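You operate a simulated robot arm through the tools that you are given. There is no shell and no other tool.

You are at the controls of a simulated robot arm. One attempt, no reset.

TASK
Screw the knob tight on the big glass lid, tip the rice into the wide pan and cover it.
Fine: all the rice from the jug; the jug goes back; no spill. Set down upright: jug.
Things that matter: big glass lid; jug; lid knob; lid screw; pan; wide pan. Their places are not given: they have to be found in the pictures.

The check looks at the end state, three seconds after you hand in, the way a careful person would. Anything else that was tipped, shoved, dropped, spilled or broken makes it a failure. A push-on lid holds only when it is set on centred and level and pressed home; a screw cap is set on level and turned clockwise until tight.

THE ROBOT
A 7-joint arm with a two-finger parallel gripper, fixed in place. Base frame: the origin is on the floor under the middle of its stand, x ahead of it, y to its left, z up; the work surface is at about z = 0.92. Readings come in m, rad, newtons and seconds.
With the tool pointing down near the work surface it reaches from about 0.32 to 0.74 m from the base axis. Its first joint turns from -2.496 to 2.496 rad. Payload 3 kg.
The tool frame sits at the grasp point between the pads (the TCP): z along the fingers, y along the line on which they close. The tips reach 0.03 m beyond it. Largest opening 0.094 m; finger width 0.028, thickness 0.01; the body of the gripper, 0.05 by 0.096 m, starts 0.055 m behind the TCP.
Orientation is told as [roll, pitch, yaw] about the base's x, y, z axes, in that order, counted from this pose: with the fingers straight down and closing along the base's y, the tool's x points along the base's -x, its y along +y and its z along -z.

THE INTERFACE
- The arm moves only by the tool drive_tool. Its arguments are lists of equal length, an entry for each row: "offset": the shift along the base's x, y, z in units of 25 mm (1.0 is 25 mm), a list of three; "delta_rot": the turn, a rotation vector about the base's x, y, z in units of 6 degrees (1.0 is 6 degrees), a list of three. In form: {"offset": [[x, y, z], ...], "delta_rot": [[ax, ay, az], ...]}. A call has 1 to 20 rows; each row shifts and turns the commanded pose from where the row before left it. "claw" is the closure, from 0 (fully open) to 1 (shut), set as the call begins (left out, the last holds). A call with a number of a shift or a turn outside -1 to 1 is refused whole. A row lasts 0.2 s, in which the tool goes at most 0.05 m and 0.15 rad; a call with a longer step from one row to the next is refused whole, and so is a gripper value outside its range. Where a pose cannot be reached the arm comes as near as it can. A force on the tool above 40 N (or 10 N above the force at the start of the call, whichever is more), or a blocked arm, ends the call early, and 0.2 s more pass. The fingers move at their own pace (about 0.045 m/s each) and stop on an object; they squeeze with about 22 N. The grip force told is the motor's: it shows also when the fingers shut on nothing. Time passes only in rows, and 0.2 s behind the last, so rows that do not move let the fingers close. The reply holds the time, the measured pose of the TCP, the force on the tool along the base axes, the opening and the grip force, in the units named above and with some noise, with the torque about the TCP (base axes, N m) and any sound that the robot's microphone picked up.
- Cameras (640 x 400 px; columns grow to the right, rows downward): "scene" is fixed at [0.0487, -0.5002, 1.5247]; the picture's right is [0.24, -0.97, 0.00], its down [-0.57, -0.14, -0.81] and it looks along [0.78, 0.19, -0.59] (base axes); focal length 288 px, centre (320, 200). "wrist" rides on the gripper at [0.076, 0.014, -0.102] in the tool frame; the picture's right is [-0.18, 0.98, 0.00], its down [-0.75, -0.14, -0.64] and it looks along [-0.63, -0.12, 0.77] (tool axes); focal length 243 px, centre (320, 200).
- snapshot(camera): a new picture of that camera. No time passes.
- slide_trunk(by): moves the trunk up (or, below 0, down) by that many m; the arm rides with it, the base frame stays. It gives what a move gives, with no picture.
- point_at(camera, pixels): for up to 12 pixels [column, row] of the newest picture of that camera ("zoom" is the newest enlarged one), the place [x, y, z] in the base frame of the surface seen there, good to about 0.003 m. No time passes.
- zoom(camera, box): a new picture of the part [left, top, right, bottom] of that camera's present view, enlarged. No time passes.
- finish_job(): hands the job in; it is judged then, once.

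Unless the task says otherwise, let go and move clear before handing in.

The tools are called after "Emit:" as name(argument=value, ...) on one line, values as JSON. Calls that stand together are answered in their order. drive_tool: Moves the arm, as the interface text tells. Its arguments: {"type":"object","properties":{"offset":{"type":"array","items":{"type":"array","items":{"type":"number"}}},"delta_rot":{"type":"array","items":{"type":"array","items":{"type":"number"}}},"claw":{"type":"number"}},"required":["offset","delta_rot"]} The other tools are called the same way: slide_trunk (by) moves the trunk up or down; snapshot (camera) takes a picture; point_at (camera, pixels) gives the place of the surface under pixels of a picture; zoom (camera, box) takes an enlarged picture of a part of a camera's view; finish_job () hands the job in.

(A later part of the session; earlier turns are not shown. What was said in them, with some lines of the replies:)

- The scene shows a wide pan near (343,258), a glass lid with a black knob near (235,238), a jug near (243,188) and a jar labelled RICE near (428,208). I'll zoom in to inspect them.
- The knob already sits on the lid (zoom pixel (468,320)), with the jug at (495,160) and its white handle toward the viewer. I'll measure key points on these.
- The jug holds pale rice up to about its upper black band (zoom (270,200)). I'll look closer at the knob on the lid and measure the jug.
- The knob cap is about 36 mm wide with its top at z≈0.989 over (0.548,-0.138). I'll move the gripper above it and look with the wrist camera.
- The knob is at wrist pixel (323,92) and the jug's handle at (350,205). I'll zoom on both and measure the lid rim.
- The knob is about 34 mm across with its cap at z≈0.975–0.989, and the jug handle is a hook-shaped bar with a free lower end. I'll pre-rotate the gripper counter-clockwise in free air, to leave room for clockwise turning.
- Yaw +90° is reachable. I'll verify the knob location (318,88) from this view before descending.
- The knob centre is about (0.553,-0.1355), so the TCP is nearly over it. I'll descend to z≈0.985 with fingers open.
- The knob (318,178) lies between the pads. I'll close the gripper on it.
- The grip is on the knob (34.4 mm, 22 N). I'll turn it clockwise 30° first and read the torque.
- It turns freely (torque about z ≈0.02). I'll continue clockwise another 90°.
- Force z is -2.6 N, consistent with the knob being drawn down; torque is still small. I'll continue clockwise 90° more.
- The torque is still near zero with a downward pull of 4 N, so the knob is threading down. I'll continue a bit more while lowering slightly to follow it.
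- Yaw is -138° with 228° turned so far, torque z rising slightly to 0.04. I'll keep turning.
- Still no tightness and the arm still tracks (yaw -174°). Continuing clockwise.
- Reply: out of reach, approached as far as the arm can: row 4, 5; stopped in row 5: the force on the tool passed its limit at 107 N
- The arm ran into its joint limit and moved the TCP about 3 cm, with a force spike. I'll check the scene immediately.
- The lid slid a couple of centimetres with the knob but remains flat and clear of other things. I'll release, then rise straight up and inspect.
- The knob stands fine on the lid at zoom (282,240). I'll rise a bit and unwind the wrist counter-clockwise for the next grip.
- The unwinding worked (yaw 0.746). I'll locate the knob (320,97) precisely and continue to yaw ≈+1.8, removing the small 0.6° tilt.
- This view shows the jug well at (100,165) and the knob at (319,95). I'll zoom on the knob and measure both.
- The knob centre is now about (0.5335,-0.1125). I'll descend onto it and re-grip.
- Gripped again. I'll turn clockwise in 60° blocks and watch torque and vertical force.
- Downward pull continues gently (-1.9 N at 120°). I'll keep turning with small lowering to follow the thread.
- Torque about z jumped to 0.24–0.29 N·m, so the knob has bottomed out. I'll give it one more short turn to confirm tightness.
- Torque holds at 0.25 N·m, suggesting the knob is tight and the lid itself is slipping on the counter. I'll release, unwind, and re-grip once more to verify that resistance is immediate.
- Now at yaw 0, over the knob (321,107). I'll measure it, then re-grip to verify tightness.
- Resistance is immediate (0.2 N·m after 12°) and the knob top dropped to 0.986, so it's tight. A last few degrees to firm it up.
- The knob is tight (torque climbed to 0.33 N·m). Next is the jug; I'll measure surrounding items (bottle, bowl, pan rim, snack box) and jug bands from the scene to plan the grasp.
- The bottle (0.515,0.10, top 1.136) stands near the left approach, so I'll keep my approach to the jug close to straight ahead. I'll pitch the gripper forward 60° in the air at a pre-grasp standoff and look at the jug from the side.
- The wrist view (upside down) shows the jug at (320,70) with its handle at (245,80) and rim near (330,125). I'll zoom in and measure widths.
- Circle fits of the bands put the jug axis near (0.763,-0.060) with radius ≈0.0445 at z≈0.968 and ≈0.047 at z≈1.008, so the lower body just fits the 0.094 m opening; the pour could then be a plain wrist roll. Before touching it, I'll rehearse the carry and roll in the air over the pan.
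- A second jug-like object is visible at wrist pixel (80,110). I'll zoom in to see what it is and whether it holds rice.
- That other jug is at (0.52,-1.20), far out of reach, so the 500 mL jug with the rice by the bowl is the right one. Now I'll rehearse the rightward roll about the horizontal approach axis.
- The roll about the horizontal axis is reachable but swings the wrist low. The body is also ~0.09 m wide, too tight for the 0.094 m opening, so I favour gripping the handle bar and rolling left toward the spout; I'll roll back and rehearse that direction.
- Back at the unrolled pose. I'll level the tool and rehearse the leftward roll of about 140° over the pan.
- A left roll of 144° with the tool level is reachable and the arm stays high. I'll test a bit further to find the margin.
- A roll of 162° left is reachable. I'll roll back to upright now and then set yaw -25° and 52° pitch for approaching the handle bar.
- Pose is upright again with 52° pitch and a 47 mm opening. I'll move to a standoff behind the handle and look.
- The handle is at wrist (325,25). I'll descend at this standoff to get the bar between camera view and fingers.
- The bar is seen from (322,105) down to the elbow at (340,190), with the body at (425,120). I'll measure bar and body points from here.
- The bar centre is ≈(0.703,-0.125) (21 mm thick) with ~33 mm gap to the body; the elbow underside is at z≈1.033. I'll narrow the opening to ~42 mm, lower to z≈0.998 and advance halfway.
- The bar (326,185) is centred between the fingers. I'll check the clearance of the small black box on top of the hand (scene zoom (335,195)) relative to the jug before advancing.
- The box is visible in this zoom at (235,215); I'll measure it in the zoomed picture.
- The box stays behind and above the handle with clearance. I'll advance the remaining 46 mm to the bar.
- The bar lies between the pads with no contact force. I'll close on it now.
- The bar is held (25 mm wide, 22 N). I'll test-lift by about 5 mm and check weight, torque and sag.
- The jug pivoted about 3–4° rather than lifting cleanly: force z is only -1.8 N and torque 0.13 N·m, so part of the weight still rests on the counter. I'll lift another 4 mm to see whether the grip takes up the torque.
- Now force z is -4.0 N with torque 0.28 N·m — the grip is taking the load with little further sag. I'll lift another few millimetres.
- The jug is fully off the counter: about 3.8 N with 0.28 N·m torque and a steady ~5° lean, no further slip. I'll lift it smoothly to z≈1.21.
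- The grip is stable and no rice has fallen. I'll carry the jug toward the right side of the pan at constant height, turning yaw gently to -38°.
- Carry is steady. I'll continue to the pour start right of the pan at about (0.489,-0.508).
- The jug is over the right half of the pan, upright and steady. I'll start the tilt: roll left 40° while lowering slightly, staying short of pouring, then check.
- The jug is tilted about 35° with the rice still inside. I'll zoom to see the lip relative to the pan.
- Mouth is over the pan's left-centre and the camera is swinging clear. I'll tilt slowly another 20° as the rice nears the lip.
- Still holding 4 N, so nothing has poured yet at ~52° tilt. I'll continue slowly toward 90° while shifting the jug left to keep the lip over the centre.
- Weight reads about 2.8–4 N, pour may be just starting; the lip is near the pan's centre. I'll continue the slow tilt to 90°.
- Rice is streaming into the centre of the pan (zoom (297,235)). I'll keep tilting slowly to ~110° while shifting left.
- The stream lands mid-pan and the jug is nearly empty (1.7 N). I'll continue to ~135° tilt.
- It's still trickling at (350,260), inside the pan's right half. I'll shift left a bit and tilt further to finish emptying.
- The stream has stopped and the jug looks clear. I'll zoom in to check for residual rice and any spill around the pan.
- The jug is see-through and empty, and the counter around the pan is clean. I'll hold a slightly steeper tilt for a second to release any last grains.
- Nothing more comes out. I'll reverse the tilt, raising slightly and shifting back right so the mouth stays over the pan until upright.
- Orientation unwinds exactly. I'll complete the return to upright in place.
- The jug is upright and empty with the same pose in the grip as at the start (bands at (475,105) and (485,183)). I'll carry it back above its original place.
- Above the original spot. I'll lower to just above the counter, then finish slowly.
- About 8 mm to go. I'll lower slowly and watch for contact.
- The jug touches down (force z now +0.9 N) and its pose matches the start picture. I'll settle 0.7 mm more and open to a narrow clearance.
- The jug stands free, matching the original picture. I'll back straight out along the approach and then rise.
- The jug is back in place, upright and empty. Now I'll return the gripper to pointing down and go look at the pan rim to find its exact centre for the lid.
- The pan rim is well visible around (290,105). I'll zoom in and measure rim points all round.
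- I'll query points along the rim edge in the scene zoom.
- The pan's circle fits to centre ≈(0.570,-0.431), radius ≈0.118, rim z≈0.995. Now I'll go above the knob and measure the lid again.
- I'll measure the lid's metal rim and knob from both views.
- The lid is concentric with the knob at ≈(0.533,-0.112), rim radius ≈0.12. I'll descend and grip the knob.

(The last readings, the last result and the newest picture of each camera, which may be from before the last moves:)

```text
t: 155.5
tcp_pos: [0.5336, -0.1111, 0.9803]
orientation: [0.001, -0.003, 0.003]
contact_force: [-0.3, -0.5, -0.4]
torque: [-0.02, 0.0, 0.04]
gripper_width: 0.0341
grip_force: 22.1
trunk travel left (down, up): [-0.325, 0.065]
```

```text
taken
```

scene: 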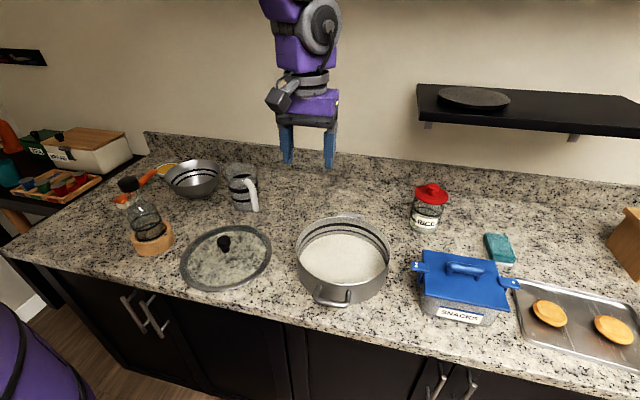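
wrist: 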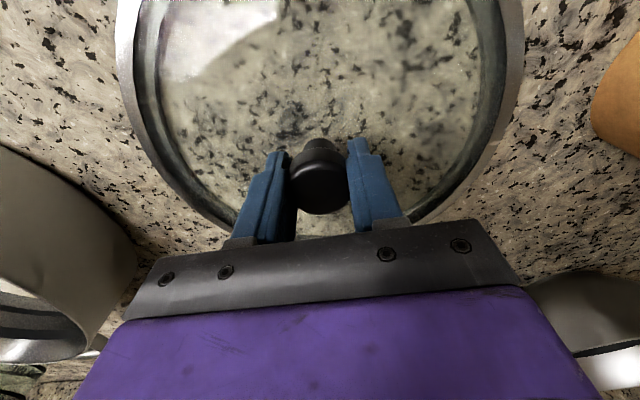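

The knob is gripped again. I'll test-lift the lid 10 mm.

Emit:
drive_tool(offset=[[0, 0, 0.1], [0, 0, 0.15], [0, 0, 0.15], [0, 0, 0]], delta_rot=[[0, 0, 0], [0, 0, 0], [0, 0, 0], [0, 0, 0]], claw=1)

Emit:
snapshot(camera="wrist")

Emit:
zoom(camera="scene", box=[170, 190, 290, 300])

```text
t: 156.5
tcp_pos: [0.5339, -0.1115, 0.992]
orientation: [0.0, -0.002, 0.002]
contact_force: [-0.2, 0.3, -4.0]
torque: [0.0, 0.0, 0.0]
gripper_width: 0.0341
grip_force: 22.3
trunk travel left (down, up): [-0.325, 0.065]
```

```text
taken
```

wrist: 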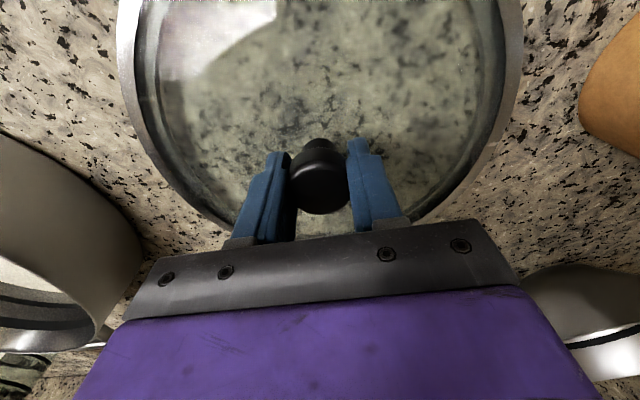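

```text
3.64 times, centred on (230, 245) of scene
```

zoom: 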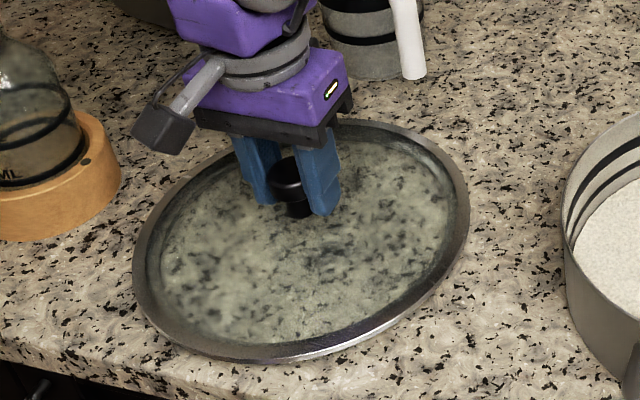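

The lid lifts level with 4 N and no torque. I'll raise it and carry it over the pan.

Emit:
drive_tool(offset=[[0, 0, 0.5], [0, 0, 0.8], [0, 0, 0.8], [0, 0, 0.8], [0, 0, 0.8], [0, 0, 0.8], [0, 0, 0.6], [0, 0, 0.3]], delta_rot=[[0, 0, 0], [0, 0, 0], [0, 0, 0], [0, 0, 0], [0, 0, 0], [0, 0, 0], [0, 0, 0], [0, 0, 0]], claw=1)

Emit:
drive_tool(offset=[[0.05, -0.4, 0], [0.09, -0.8, 0], [0.09, -0.8, 0], [0.09, -0.8, 0], [0.09, -0.8, 0], [0.09, -0.8, 0], [0.09, -0.8, 0], [0.09, -0.8, 0], [0.09, -0.8, 0], [0.09, -0.8, 0], [0.09, -0.8, 0], [0.09, -0.8, 0], [0.09, -0.8, 0], [0.09, -0.8, 0], [0.09, -0.8, 0], [0.09, -0.8, 0], [0.05, -0.4, 0], [0, 0, 0]], delta_rot=[[0, 0, 0], [0, 0, 0], [0, 0, 0], [0, 0, 0], [0, 0, 0], [0, 0, 0], [0, 0, 0], [0, 0, 0], [0, 0, 0], [0, 0, 0], [0, 0, 0], [0, 0, 0], [0, 0, 0], [0, 0, 0], [0, 0, 0], [0, 0, 0], [0, 0, 0], [0, 0, 0]], claw=1)

Emit:
snapshot(camera="wrist")

Emit:
snapshot(camera="scene")

```text
t: 158.3
tcp_pos: [0.5331, -0.1111, 1.1262]
orientation: [-0.002, -0.001, 0.001]
contact_force: [-0.3, -0.5, -4.1]
torque: [-0.03, -0.02, 0.0]
gripper_width: 0.0342
grip_force: 22.0
trunk travel left (down, up): [-0.325, 0.065]
```

```text
t: 162.1
tcp_pos: [0.5689, -0.4311, 1.1252]
orientation: [0.002, -0.002, 0.001]
contact_force: [0.1, 1.0, -3.9]
torque: [-0.01, 0.04, 0.01]
gripper_width: 0.0344
grip_force: 22.3
trunk travel left (down, up): [-0.325, 0.065]
```

```text
taken
```

wrist: 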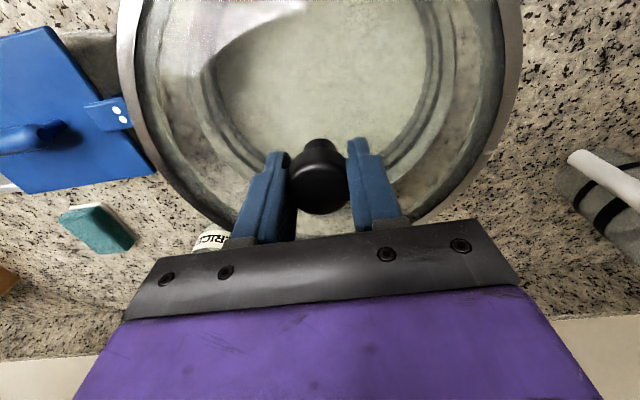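

```text
taken
```

scene: 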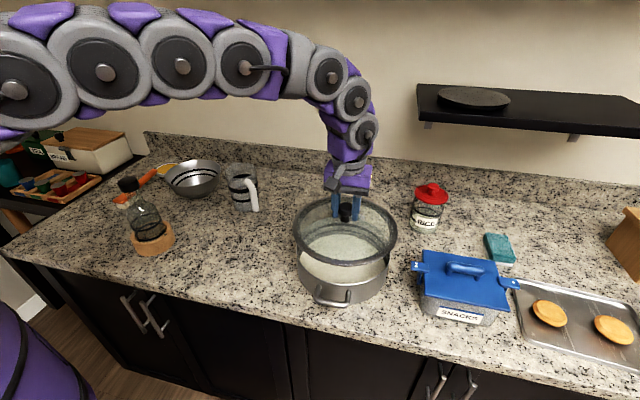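

The lid is above the pan. I'll lower it to about 1 cm above the rim and check the centring.

Emit:
drive_tool(offset=[[0.04, 0, -0.5], [0, 0, -0.7], [0, 0, -0.7], [0, 0, -0.4], [0, 0, 0]], delta_rot=[[0, 0, 0], [0, 0, 0], [0, 0, 0], [0, 0, 0], [0, 0, 0]], claw=1)

Emit:
zoom(camera="scene", box=[280, 180, 410, 315])

Emit:
zoom(camera="wrist", box=[100, 0, 540, 260])

```text
t: 163.3
tcp_pos: [0.5704, -0.4329, 1.068]
orientation: [0.0, -0.002, 0.002]
contact_force: [0.8, -0.4, -3.8]
torque: [-0.02, -0.02, 0.0]
gripper_width: 0.034
grip_force: 22.2
trunk travel left (down, up): [-0.325, 0.065]
```

```text
2.96 times, centred on (345, 248) of scene
```

zoom: 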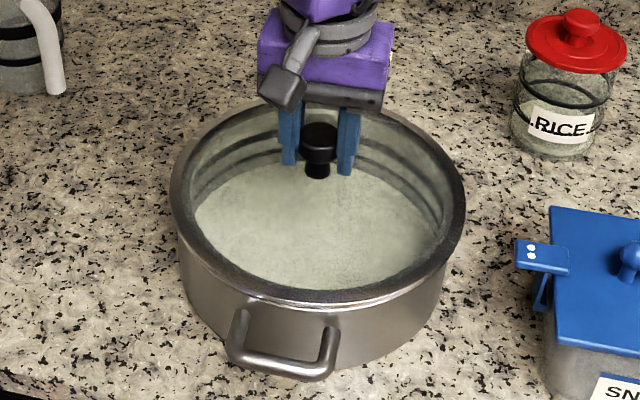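

```text
1.45 times, centred on (320, 130) of wrist
```

zoom: 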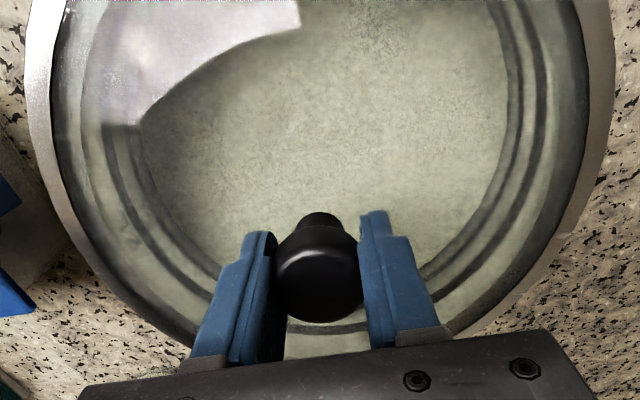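

The lid hovers about 1 cm over the rim. I'll compare lid-rim and pan-wall points to confirm centring.

Emit:
zoom(camera="scene", box=[280, 180, 410, 315])

Emit:
point_at(camera="zoom", pixels=[[176, 200], [176, 225], [460, 200], [460, 225], [320, 297], [260, 290], [390, 288], [186, 262], [446, 272], [320, 318], [265, 312], [390, 308]])

```text
2.96 times, centred on (345, 248) of scene
```

zoom: 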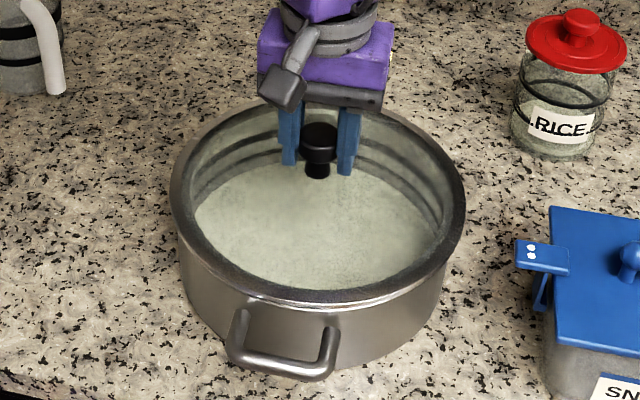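

```text
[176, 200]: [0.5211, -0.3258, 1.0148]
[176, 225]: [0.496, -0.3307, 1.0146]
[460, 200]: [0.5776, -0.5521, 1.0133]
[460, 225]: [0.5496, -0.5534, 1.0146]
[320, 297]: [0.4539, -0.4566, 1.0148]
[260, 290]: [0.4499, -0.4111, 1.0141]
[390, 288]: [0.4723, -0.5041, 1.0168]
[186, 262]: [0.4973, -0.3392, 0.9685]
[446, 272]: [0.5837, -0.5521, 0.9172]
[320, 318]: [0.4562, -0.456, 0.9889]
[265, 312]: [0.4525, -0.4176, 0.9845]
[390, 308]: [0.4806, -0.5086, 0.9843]
```

Lid and pan centres agree within 1–2 mm. I'll nudge 1 mm left and lower gently until contact.

Emit:
drive_tool(offset=[[0, 0.04, -0.1], [0, 0, -0.1], [0, 0, -0.1], [0, 0, 0]], delta_rot=[[0, 0, 0], [0, 0, 0], [0, 0, 0], [0, 0, 0]], claw=1)

Emit:
zoom(camera="scene", box=[280, 180, 410, 315])

```text
t: 164.3
tcp_pos: [0.5701, -0.432, 1.06]
orientation: [0.0, -0.002, 0.001]
contact_force: [0.0, 0.0, -4.5]
torque: [0.01, -0.01, 0.03]
gripper_width: 0.0342
grip_force: 21.6
trunk travel left (down, up): [-0.325, 0.065]
```

```text
2.96 times, centred on (345, 248) of scene
```

zoom: 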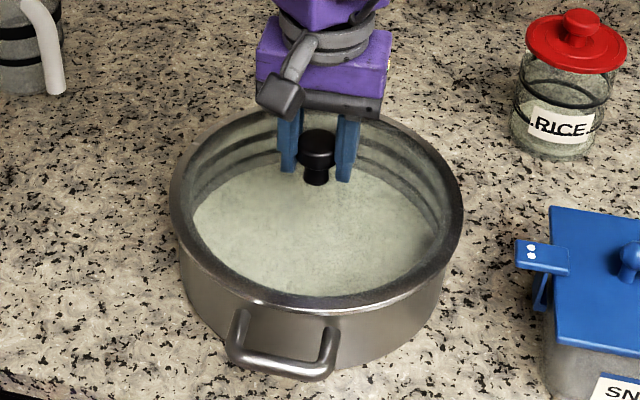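

Still carrying the full weight. I'll lower further in small steps.

Emit:
drive_tool(offset=[[0, 0, -0.08], [0, 0, -0.08], [0, 0, 0]], delta_rot=[[0, 0, 0], [0, 0, 0], [0, 0, 0]], claw=1)

Emit:
drive_tool(offset=[[0, 0, -0.08], [0, 0, -0.08], [0, 0, 0]], delta_rot=[[0, 0, 0], [0, 0, 0], [0, 0, 0]], claw=1)

Emit:
zoom(camera="scene", box=[280, 180, 410, 315])

```text
t: 165.1
tcp_pos: [0.5702, -0.4317, 1.0564]
orientation: [0.0, -0.001, 0.003]
contact_force: [-0.4, -0.7, -4.0]
torque: [0.02, 0.0, -0.02]
gripper_width: 0.0343
grip_force: 22.2
trunk travel left (down, up): [-0.325, 0.065]
```

```text
t: 165.9
tcp_pos: [0.5708, -0.4307, 1.0545]
orientation: [-0.002, -0.006, 0.003]
contact_force: [-0.6, -0.8, 13.5]
torque: [-0.02, 0.01, 0.0]
gripper_width: 0.0342
grip_force: 21.7
trunk travel left (down, up): [-0.325, 0.065]
```

```text
2.96 times, centred on (345, 248) of scene
```

zoom: 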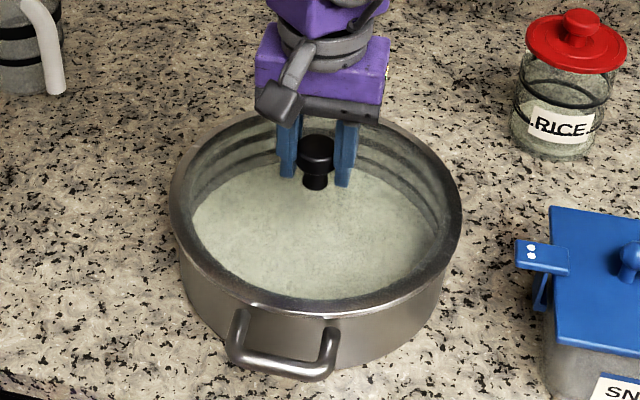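

Contact made: 13.5 N upward with almost no torque, so the lid is sitting level on the rim. I'll press it home a little more.

Emit:
drive_tool(offset=[[0, 0, -0.06], [0, 0, -0.06], [0, 0, 0]], delta_rot=[[0, 0, 0], [0, 0, 0], [0, 0, 0]], claw=1)

Emit:
zoom(camera="scene", box=[280, 180, 410, 315])

Emit:
snapshot(camera="wrist")

```text
t: 166.7
tcp_pos: [0.5703, -0.4313, 1.0526]
orientation: [0.001, -0.003, 0.003]
contact_force: [3.0, -4.9, 20.8]
torque: [-0.07, -0.07, 0.07]
gripper_width: 0.0339
grip_force: 21.7
trunk travel left (down, up): [-0.325, 0.065]
```

```text
2.96 times, centred on (345, 248) of scene
```

zoom: 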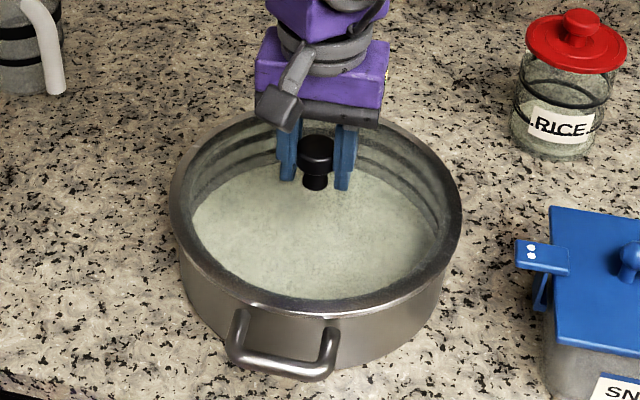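

```text
taken
```

wrist: 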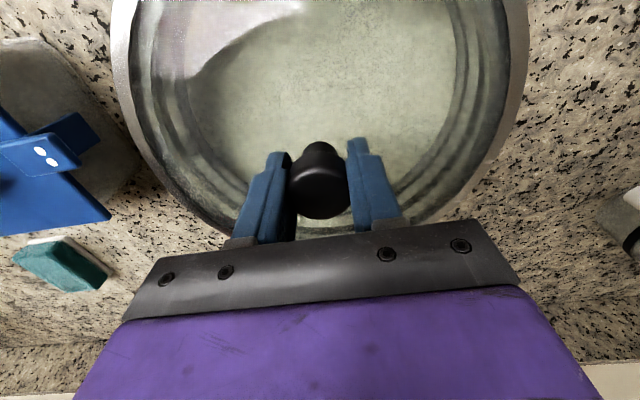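

Pressed with about 21 N, still level. I'll ease off 3 mm, open the fingers and rise to inspect the fit.

Emit:
drive_tool(offset=[[0, 0, 0.1], [0, 0, 0.02], [0, 0, 0]], delta_rot=[[0, 0, 0], [0, 0, 0], [0, 0, 0]], claw=1)

Emit:
drive_tool(offset=[[0, 0, 0], [0, 0, 0], [0, 0, 0], [0, 0, 0], [0, 0, 0.3], [0, 0, 0.8], [0, 0, 1], [0, 0, 1], [0, 0, 1]], delta_rot=[[0, 0, 0], [0, 0, 0], [0, 0, 0], [0, 0, 0], [0, 0, 0], [0, 0, 0], [0, 0, 0], [0, 0, 0], [0, 0, 0]], claw=0.2)

Emit:
snapshot(camera="wrist")

Emit:
zoom(camera="scene", box=[280, 190, 410, 315])

```text
t: 167.5
tcp_pos: [0.5694, -0.4303, 1.0522]
orientation: [0.003, 0.0, 0.002]
contact_force: [0.0, -0.3, -1.1]
torque: [-0.03, -0.05, 0.07]
gripper_width: 0.0337
grip_force: 21.9
trunk travel left (down, up): [-0.325, 0.065]
```

```text
t: 169.5
tcp_pos: [0.5695, -0.4314, 1.1563]
orientation: [0.001, -0.002, 0.003]
contact_force: [-0.2, 0.2, -0.3]
torque: [0.02, 0.01, -0.04]
gripper_width: 0.0754
grip_force: 0.0
trunk travel left (down, up): [-0.325, 0.065]
```

```text
taken
```

wrist: 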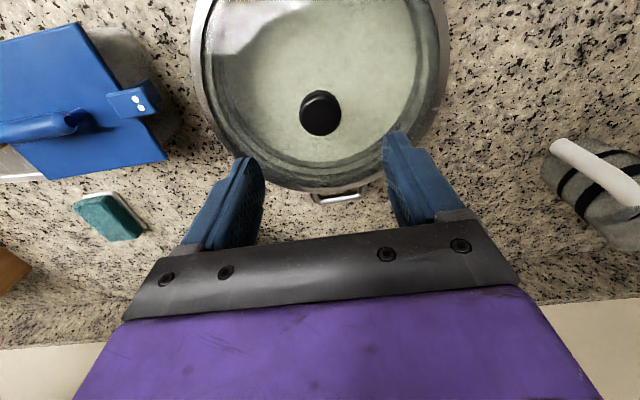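

```text
3.20 times, centred on (345, 252) of scene
```

zoom: 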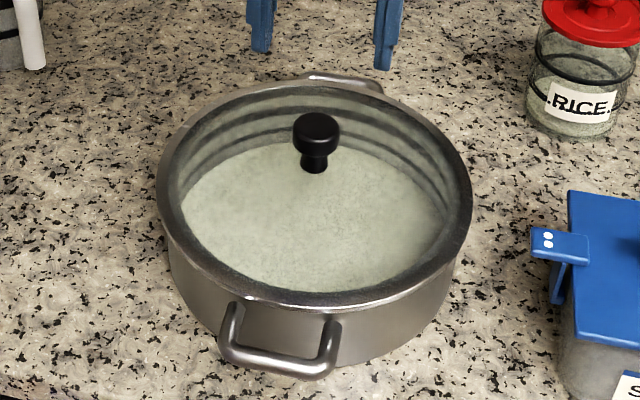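

The lid sits on the pan. I'll measure lid rim heights around and the pan rim below to see whether it's level and home.

Emit:
point_at(camera="zoom", pixels=[[165, 195], [200, 130], [270, 93], [400, 105], [450, 160], [465, 215], [430, 265], [360, 298], [290, 298], [220, 270], [316, 128], [300, 315]])

Emit:
zoom(camera="scene", box=[290, 250, 400, 320])

Emit:
zoom(camera="wrist", box=[170, 0, 470, 230])

```text
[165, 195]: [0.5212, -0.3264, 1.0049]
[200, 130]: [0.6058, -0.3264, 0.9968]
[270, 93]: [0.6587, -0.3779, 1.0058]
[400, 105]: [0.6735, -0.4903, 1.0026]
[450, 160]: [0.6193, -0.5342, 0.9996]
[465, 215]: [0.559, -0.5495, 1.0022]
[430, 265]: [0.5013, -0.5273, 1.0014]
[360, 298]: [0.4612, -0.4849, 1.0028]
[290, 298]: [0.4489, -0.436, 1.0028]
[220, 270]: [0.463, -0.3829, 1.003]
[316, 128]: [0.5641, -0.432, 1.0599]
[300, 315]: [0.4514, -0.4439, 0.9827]
```

```text
5.71 times, centred on (345, 285) of scene
```

zoom: 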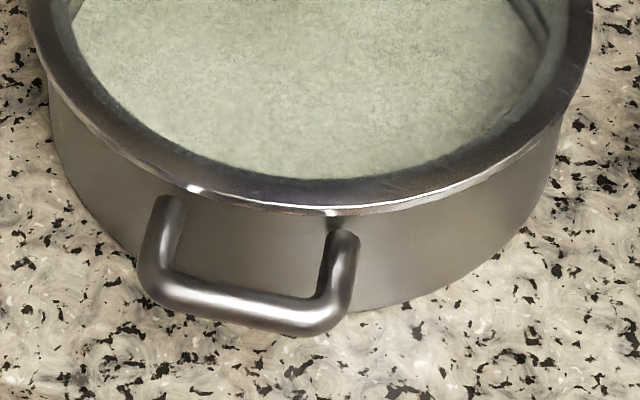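

```text
1.74 times, centred on (320, 115) of wrist
```

zoom: 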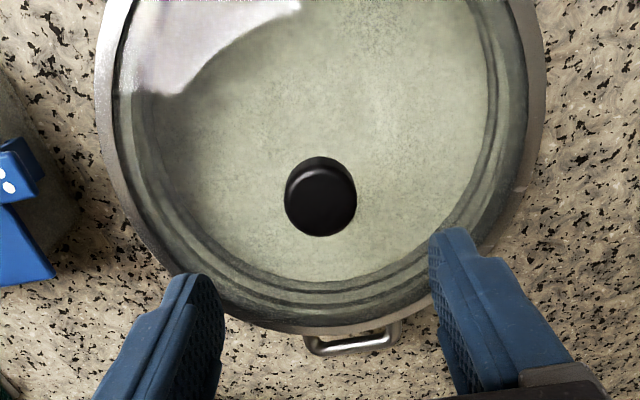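

The lid rim is level at z≈1.002–1.003 all round. To be sure it's pressed home, I'll close the fingers and push straight down on the knob's top.

Emit:
drive_tool(offset=[[0, 0, 0], [0, 0, 0], [0, 0, 0], [0, 0, 0], [0, 0, 0], [0, 0, -0.6], [0, 0, -0.8], [0, 0, -0.6], [0, 0, -0.4], [0, 0, 0]], delta_rot=[[0, 0, 0], [0, 0, 0], [0, 0, 0], [0, 0, 0], [0, 0, 0], [0, 0, 0], [0, 0, 0], [0, 0, 0], [0, 0, 0], [0, 0, 0]], claw=1)

Emit:
snapshot(camera="wrist")

Emit:
zoom(camera="scene", box=[290, 170, 400, 280])

```text
t: 171.7
tcp_pos: [0.5705, -0.4311, 1.0968]
orientation: [0.002, -0.001, 0.001]
contact_force: [-0.1, -0.1, 0.9]
torque: [-0.02, 0.03, 0.01]
gripper_width: 0.0
grip_force: 22.3
trunk travel left (down, up): [-0.325, 0.065]
```

```text
taken
```

wrist: 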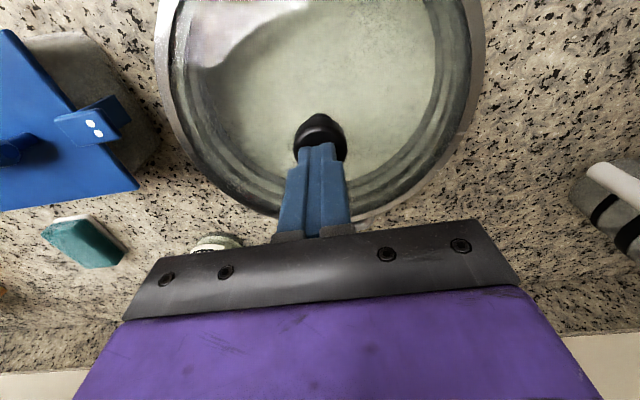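

```text
3.64 times, centred on (345, 225) of scene
```

zoom: 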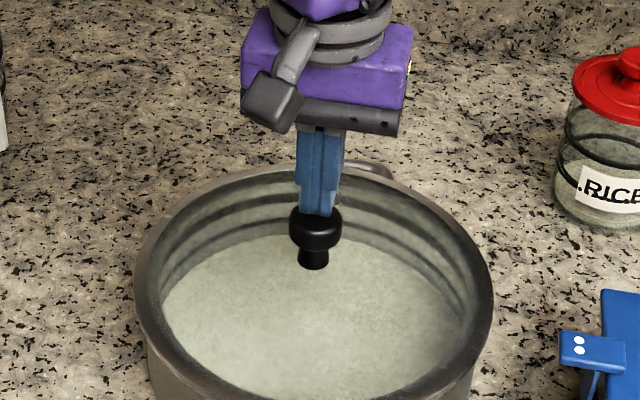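

The closed fingertips are right above the knob centre. I'll press down in small steps.

Emit:
drive_tool(offset=[[0, 0, -0.1], [0, 0, -0.1], [0, 0, -0.1], [0, 0, 0]], delta_rot=[[0, 0, 0], [0, 0, 0], [0, 0, 0], [0, 0, 0]], claw=1)

Emit:
drive_tool(offset=[[0, 0, -0.06], [0, 0, -0.06], [0, 0, 0]], delta_rot=[[0, 0, 0], [0, 0, 0], [0, 0, 0]], claw=1)

```text
t: 172.7
tcp_pos: [0.57, -0.4309, 1.0902]
orientation: [0.0, -0.004, 0.001]
contact_force: [1.8, -0.6, 8.2]
torque: [0.01, -0.02, 0.02]
gripper_width: 0.0
grip_force: 22.0
trunk travel left (down, up): [-0.325, 0.065]
```

```text
t: 173.5
tcp_pos: [0.5695, -0.4301, 1.0869]
orientation: [-0.003, -0.005, 0.0]
contact_force: [2.4, -1.8, 32.4]
torque: [-0.06, -0.08, 0.03]
gripper_width: 0.0
grip_force: 22.4
trunk travel left (down, up): [-0.325, 0.065]
```

Pressing at 32 N and the lid moved down slightly. One more millimetre to confirm it has bottomed.

Emit:
drive_tool(offset=[[0, 0, -0.03], [0, 0, 0], [0, 0, 0]], delta_rot=[[0, 0, 0], [0, 0, 0], [0, 0, 0]], claw=1)

Emit:
zoom(camera="scene", box=[280, 190, 410, 315])

Emit:
point_at(camera="zoom", pixels=[[165, 200], [270, 93], [400, 105], [450, 160], [465, 215], [430, 265], [360, 298], [290, 298], [220, 270]])

```text
t: 174.2
tcp_pos: [0.5701, -0.4311, 1.089]
orientation: [-0.005, -0.01, 0.001]
contact_force: [-4.8, 3.1, 21.6]
torque: [0.05, 0.3, -0.01]
gripper_width: 0.0001
grip_force: 22.2
trunk travel left (down, up): [-0.325, 0.065]
stopped in row 3: the force on the tool passed its limit at 42 N (the readings are from after the stop); the commanded pose is now the measured one
```

```text
3.20 times, centred on (345, 252) of scene
```

zoom: 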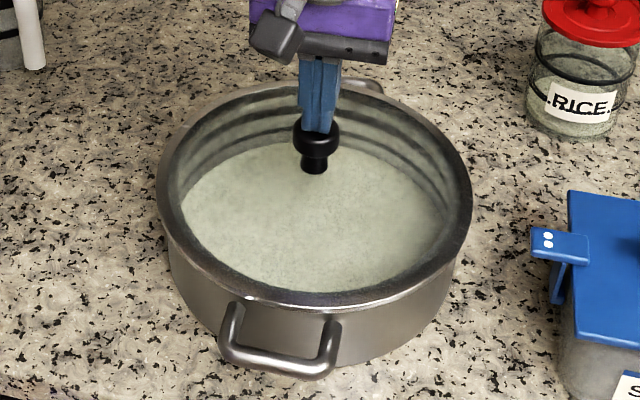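

```text
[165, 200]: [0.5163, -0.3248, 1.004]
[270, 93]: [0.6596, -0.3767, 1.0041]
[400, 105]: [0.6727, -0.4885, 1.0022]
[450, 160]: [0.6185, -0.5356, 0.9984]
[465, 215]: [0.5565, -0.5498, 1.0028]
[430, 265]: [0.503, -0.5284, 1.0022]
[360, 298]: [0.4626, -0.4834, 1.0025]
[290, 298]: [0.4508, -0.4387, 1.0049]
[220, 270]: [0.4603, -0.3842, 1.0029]
```

Pressed to 42 N with the rim height unchanged at ≈1.003 all around, so the lid is fully home. I'll lift off straight up and move clear.

Emit:
drive_tool(offset=[[0, 0, 0.3], [0, 0, 0.8], [0, 0, 1], [0, 0, 1], [0, 0, 1], [0, 0, 1], [0, 0, 1], [0, 0, 1], [-0.5, 0.5, 0.5], [-0.8, 0.8, 0], [-0.8, 0.8, 0], [-0.8, 0.8, 0]], delta_rot=[[0, 0, 0], [0, 0, 0], [0, 0, 0], [0, 0, 0], [0, 0, 0], [0, 0, 0], [0, 0, 0], [0, 0, 0], [0, 0, 0], [0, 0, 0], [0, 0, 0], [0, 0, 0]], claw=1)

Emit:
snapshot(camera="scene")

Emit:
snapshot(camera="wrist")

Emit:
zoom(camera="scene", box=[280, 200, 410, 315])

```text
t: 176.8
tcp_pos: [0.4979, -0.359, 1.2763]
orientation: [-0.004, -0.007, -0.001]
contact_force: [-0.3, 0.2, 0.2]
torque: [0.07, 0.0, 0.0]
gripper_width: 0.0
grip_force: 22.2
trunk travel left (down, up): [-0.325, 0.065]
```

```text
taken
```

scene: 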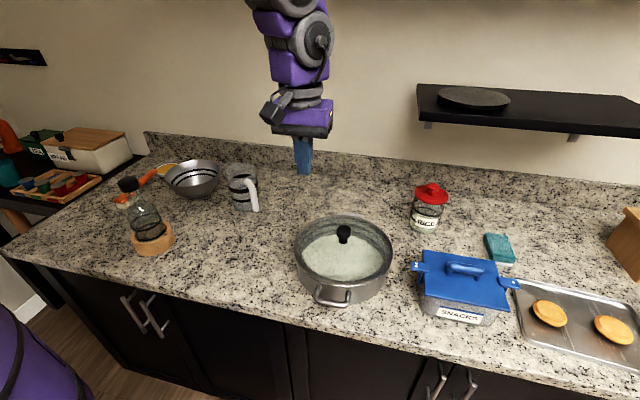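

```text
taken
```

wrist: 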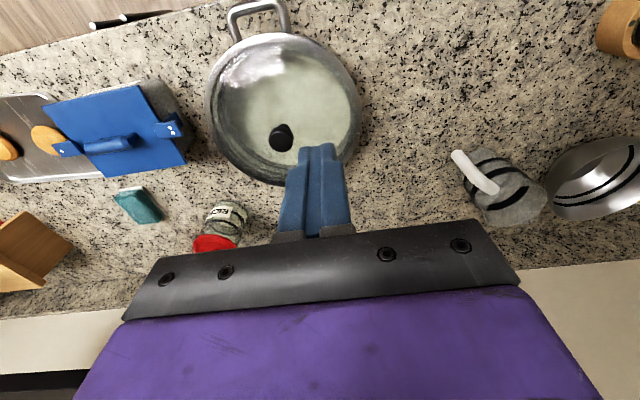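

```text
3.48 times, centred on (345, 258) of scene
```

zoom: 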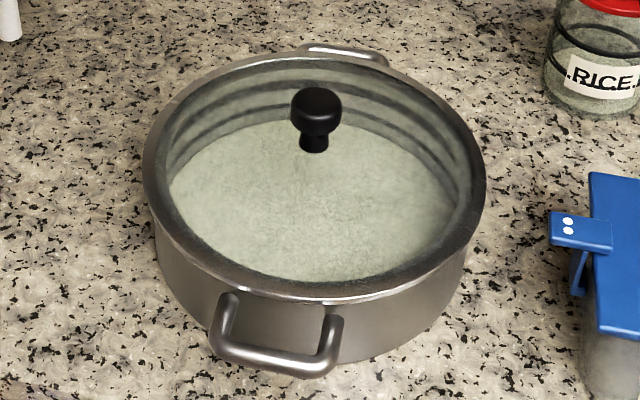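

The lid sits centred and level on the pan with rice below, and the counter is clean. I'll take a final close look at the jug and the rest before handing in.

Emit:
zoom(camera="scene", box=[210, 150, 290, 220])

Emit:
zoom(camera="wrist", box=[180, 0, 400, 200])

Emit:
point_at(camera="scene", pixels=[[243, 178], [232, 193], [256, 200], [256, 211], [254, 190], [343, 233], [298, 250], [390, 258], [345, 300]])

```text
5.71 times, centred on (250, 185) of scene
```

zoom: 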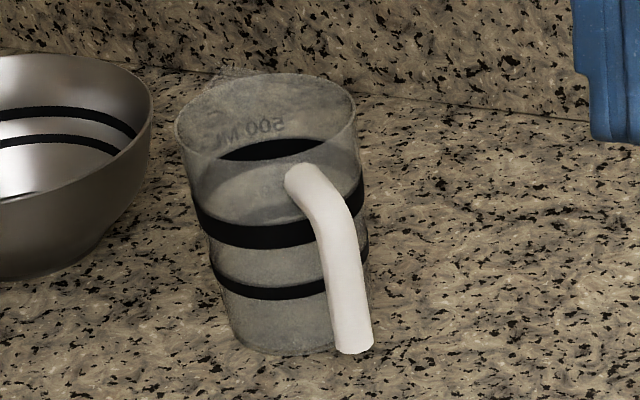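

```text
2.00 times, centred on (290, 100) of wrist
```

zoom: 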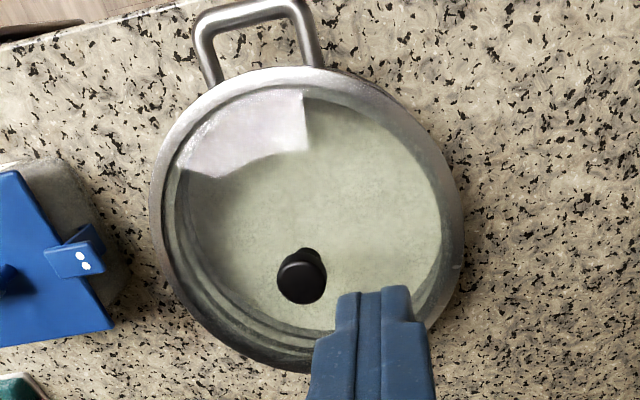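

```text
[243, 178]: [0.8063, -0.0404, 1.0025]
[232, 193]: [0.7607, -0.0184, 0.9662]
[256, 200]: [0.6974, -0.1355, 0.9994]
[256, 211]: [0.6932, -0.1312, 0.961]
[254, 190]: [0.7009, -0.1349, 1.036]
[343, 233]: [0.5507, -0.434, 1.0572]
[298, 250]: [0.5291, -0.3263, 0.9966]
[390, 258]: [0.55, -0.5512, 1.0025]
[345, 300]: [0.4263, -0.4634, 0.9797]
```

The jug is upright, empty and back where it started: its handle points match the initial readings within 2 mm. The knob is tight, the rice is in the pan, the lid is level and pressed on, and the arm is clear. Handing in.

Emit:
finish_job()

```text
The job is handed in.
```

I handed the job in. The knob is tight on the big glass lid, the rice is in the wide pan, and the lid is on it. I haven't seen the check's verdict.

- **Knob:** I turned it clockwise, a little over one full turn in total, until it stopped. On a fresh grip it resisted at once, and I tightened it to about 0.33 N·m. The lid slipped on the counter at around that torque, so I couldn't tighten it any further.
- **Rice:** The jug poured into the middle of the pan and looked see-through and empty afterwards. I saw no rice on the counter.
- **Jug:** It is back upright, with its handle within about 2 mm of where it started.
- **Lid:** It sits level and centred to within 1–2 mm. I pressed it down with up to 42 N and the rim height did not change.

**Mishap:** During the first knob turn the arm hit a joint limit. The force spiked to about 107 N and the lid slid roughly 3 cm along the counter. It touched nothing else and showed no damage, and I lifted it onto the pan from there.
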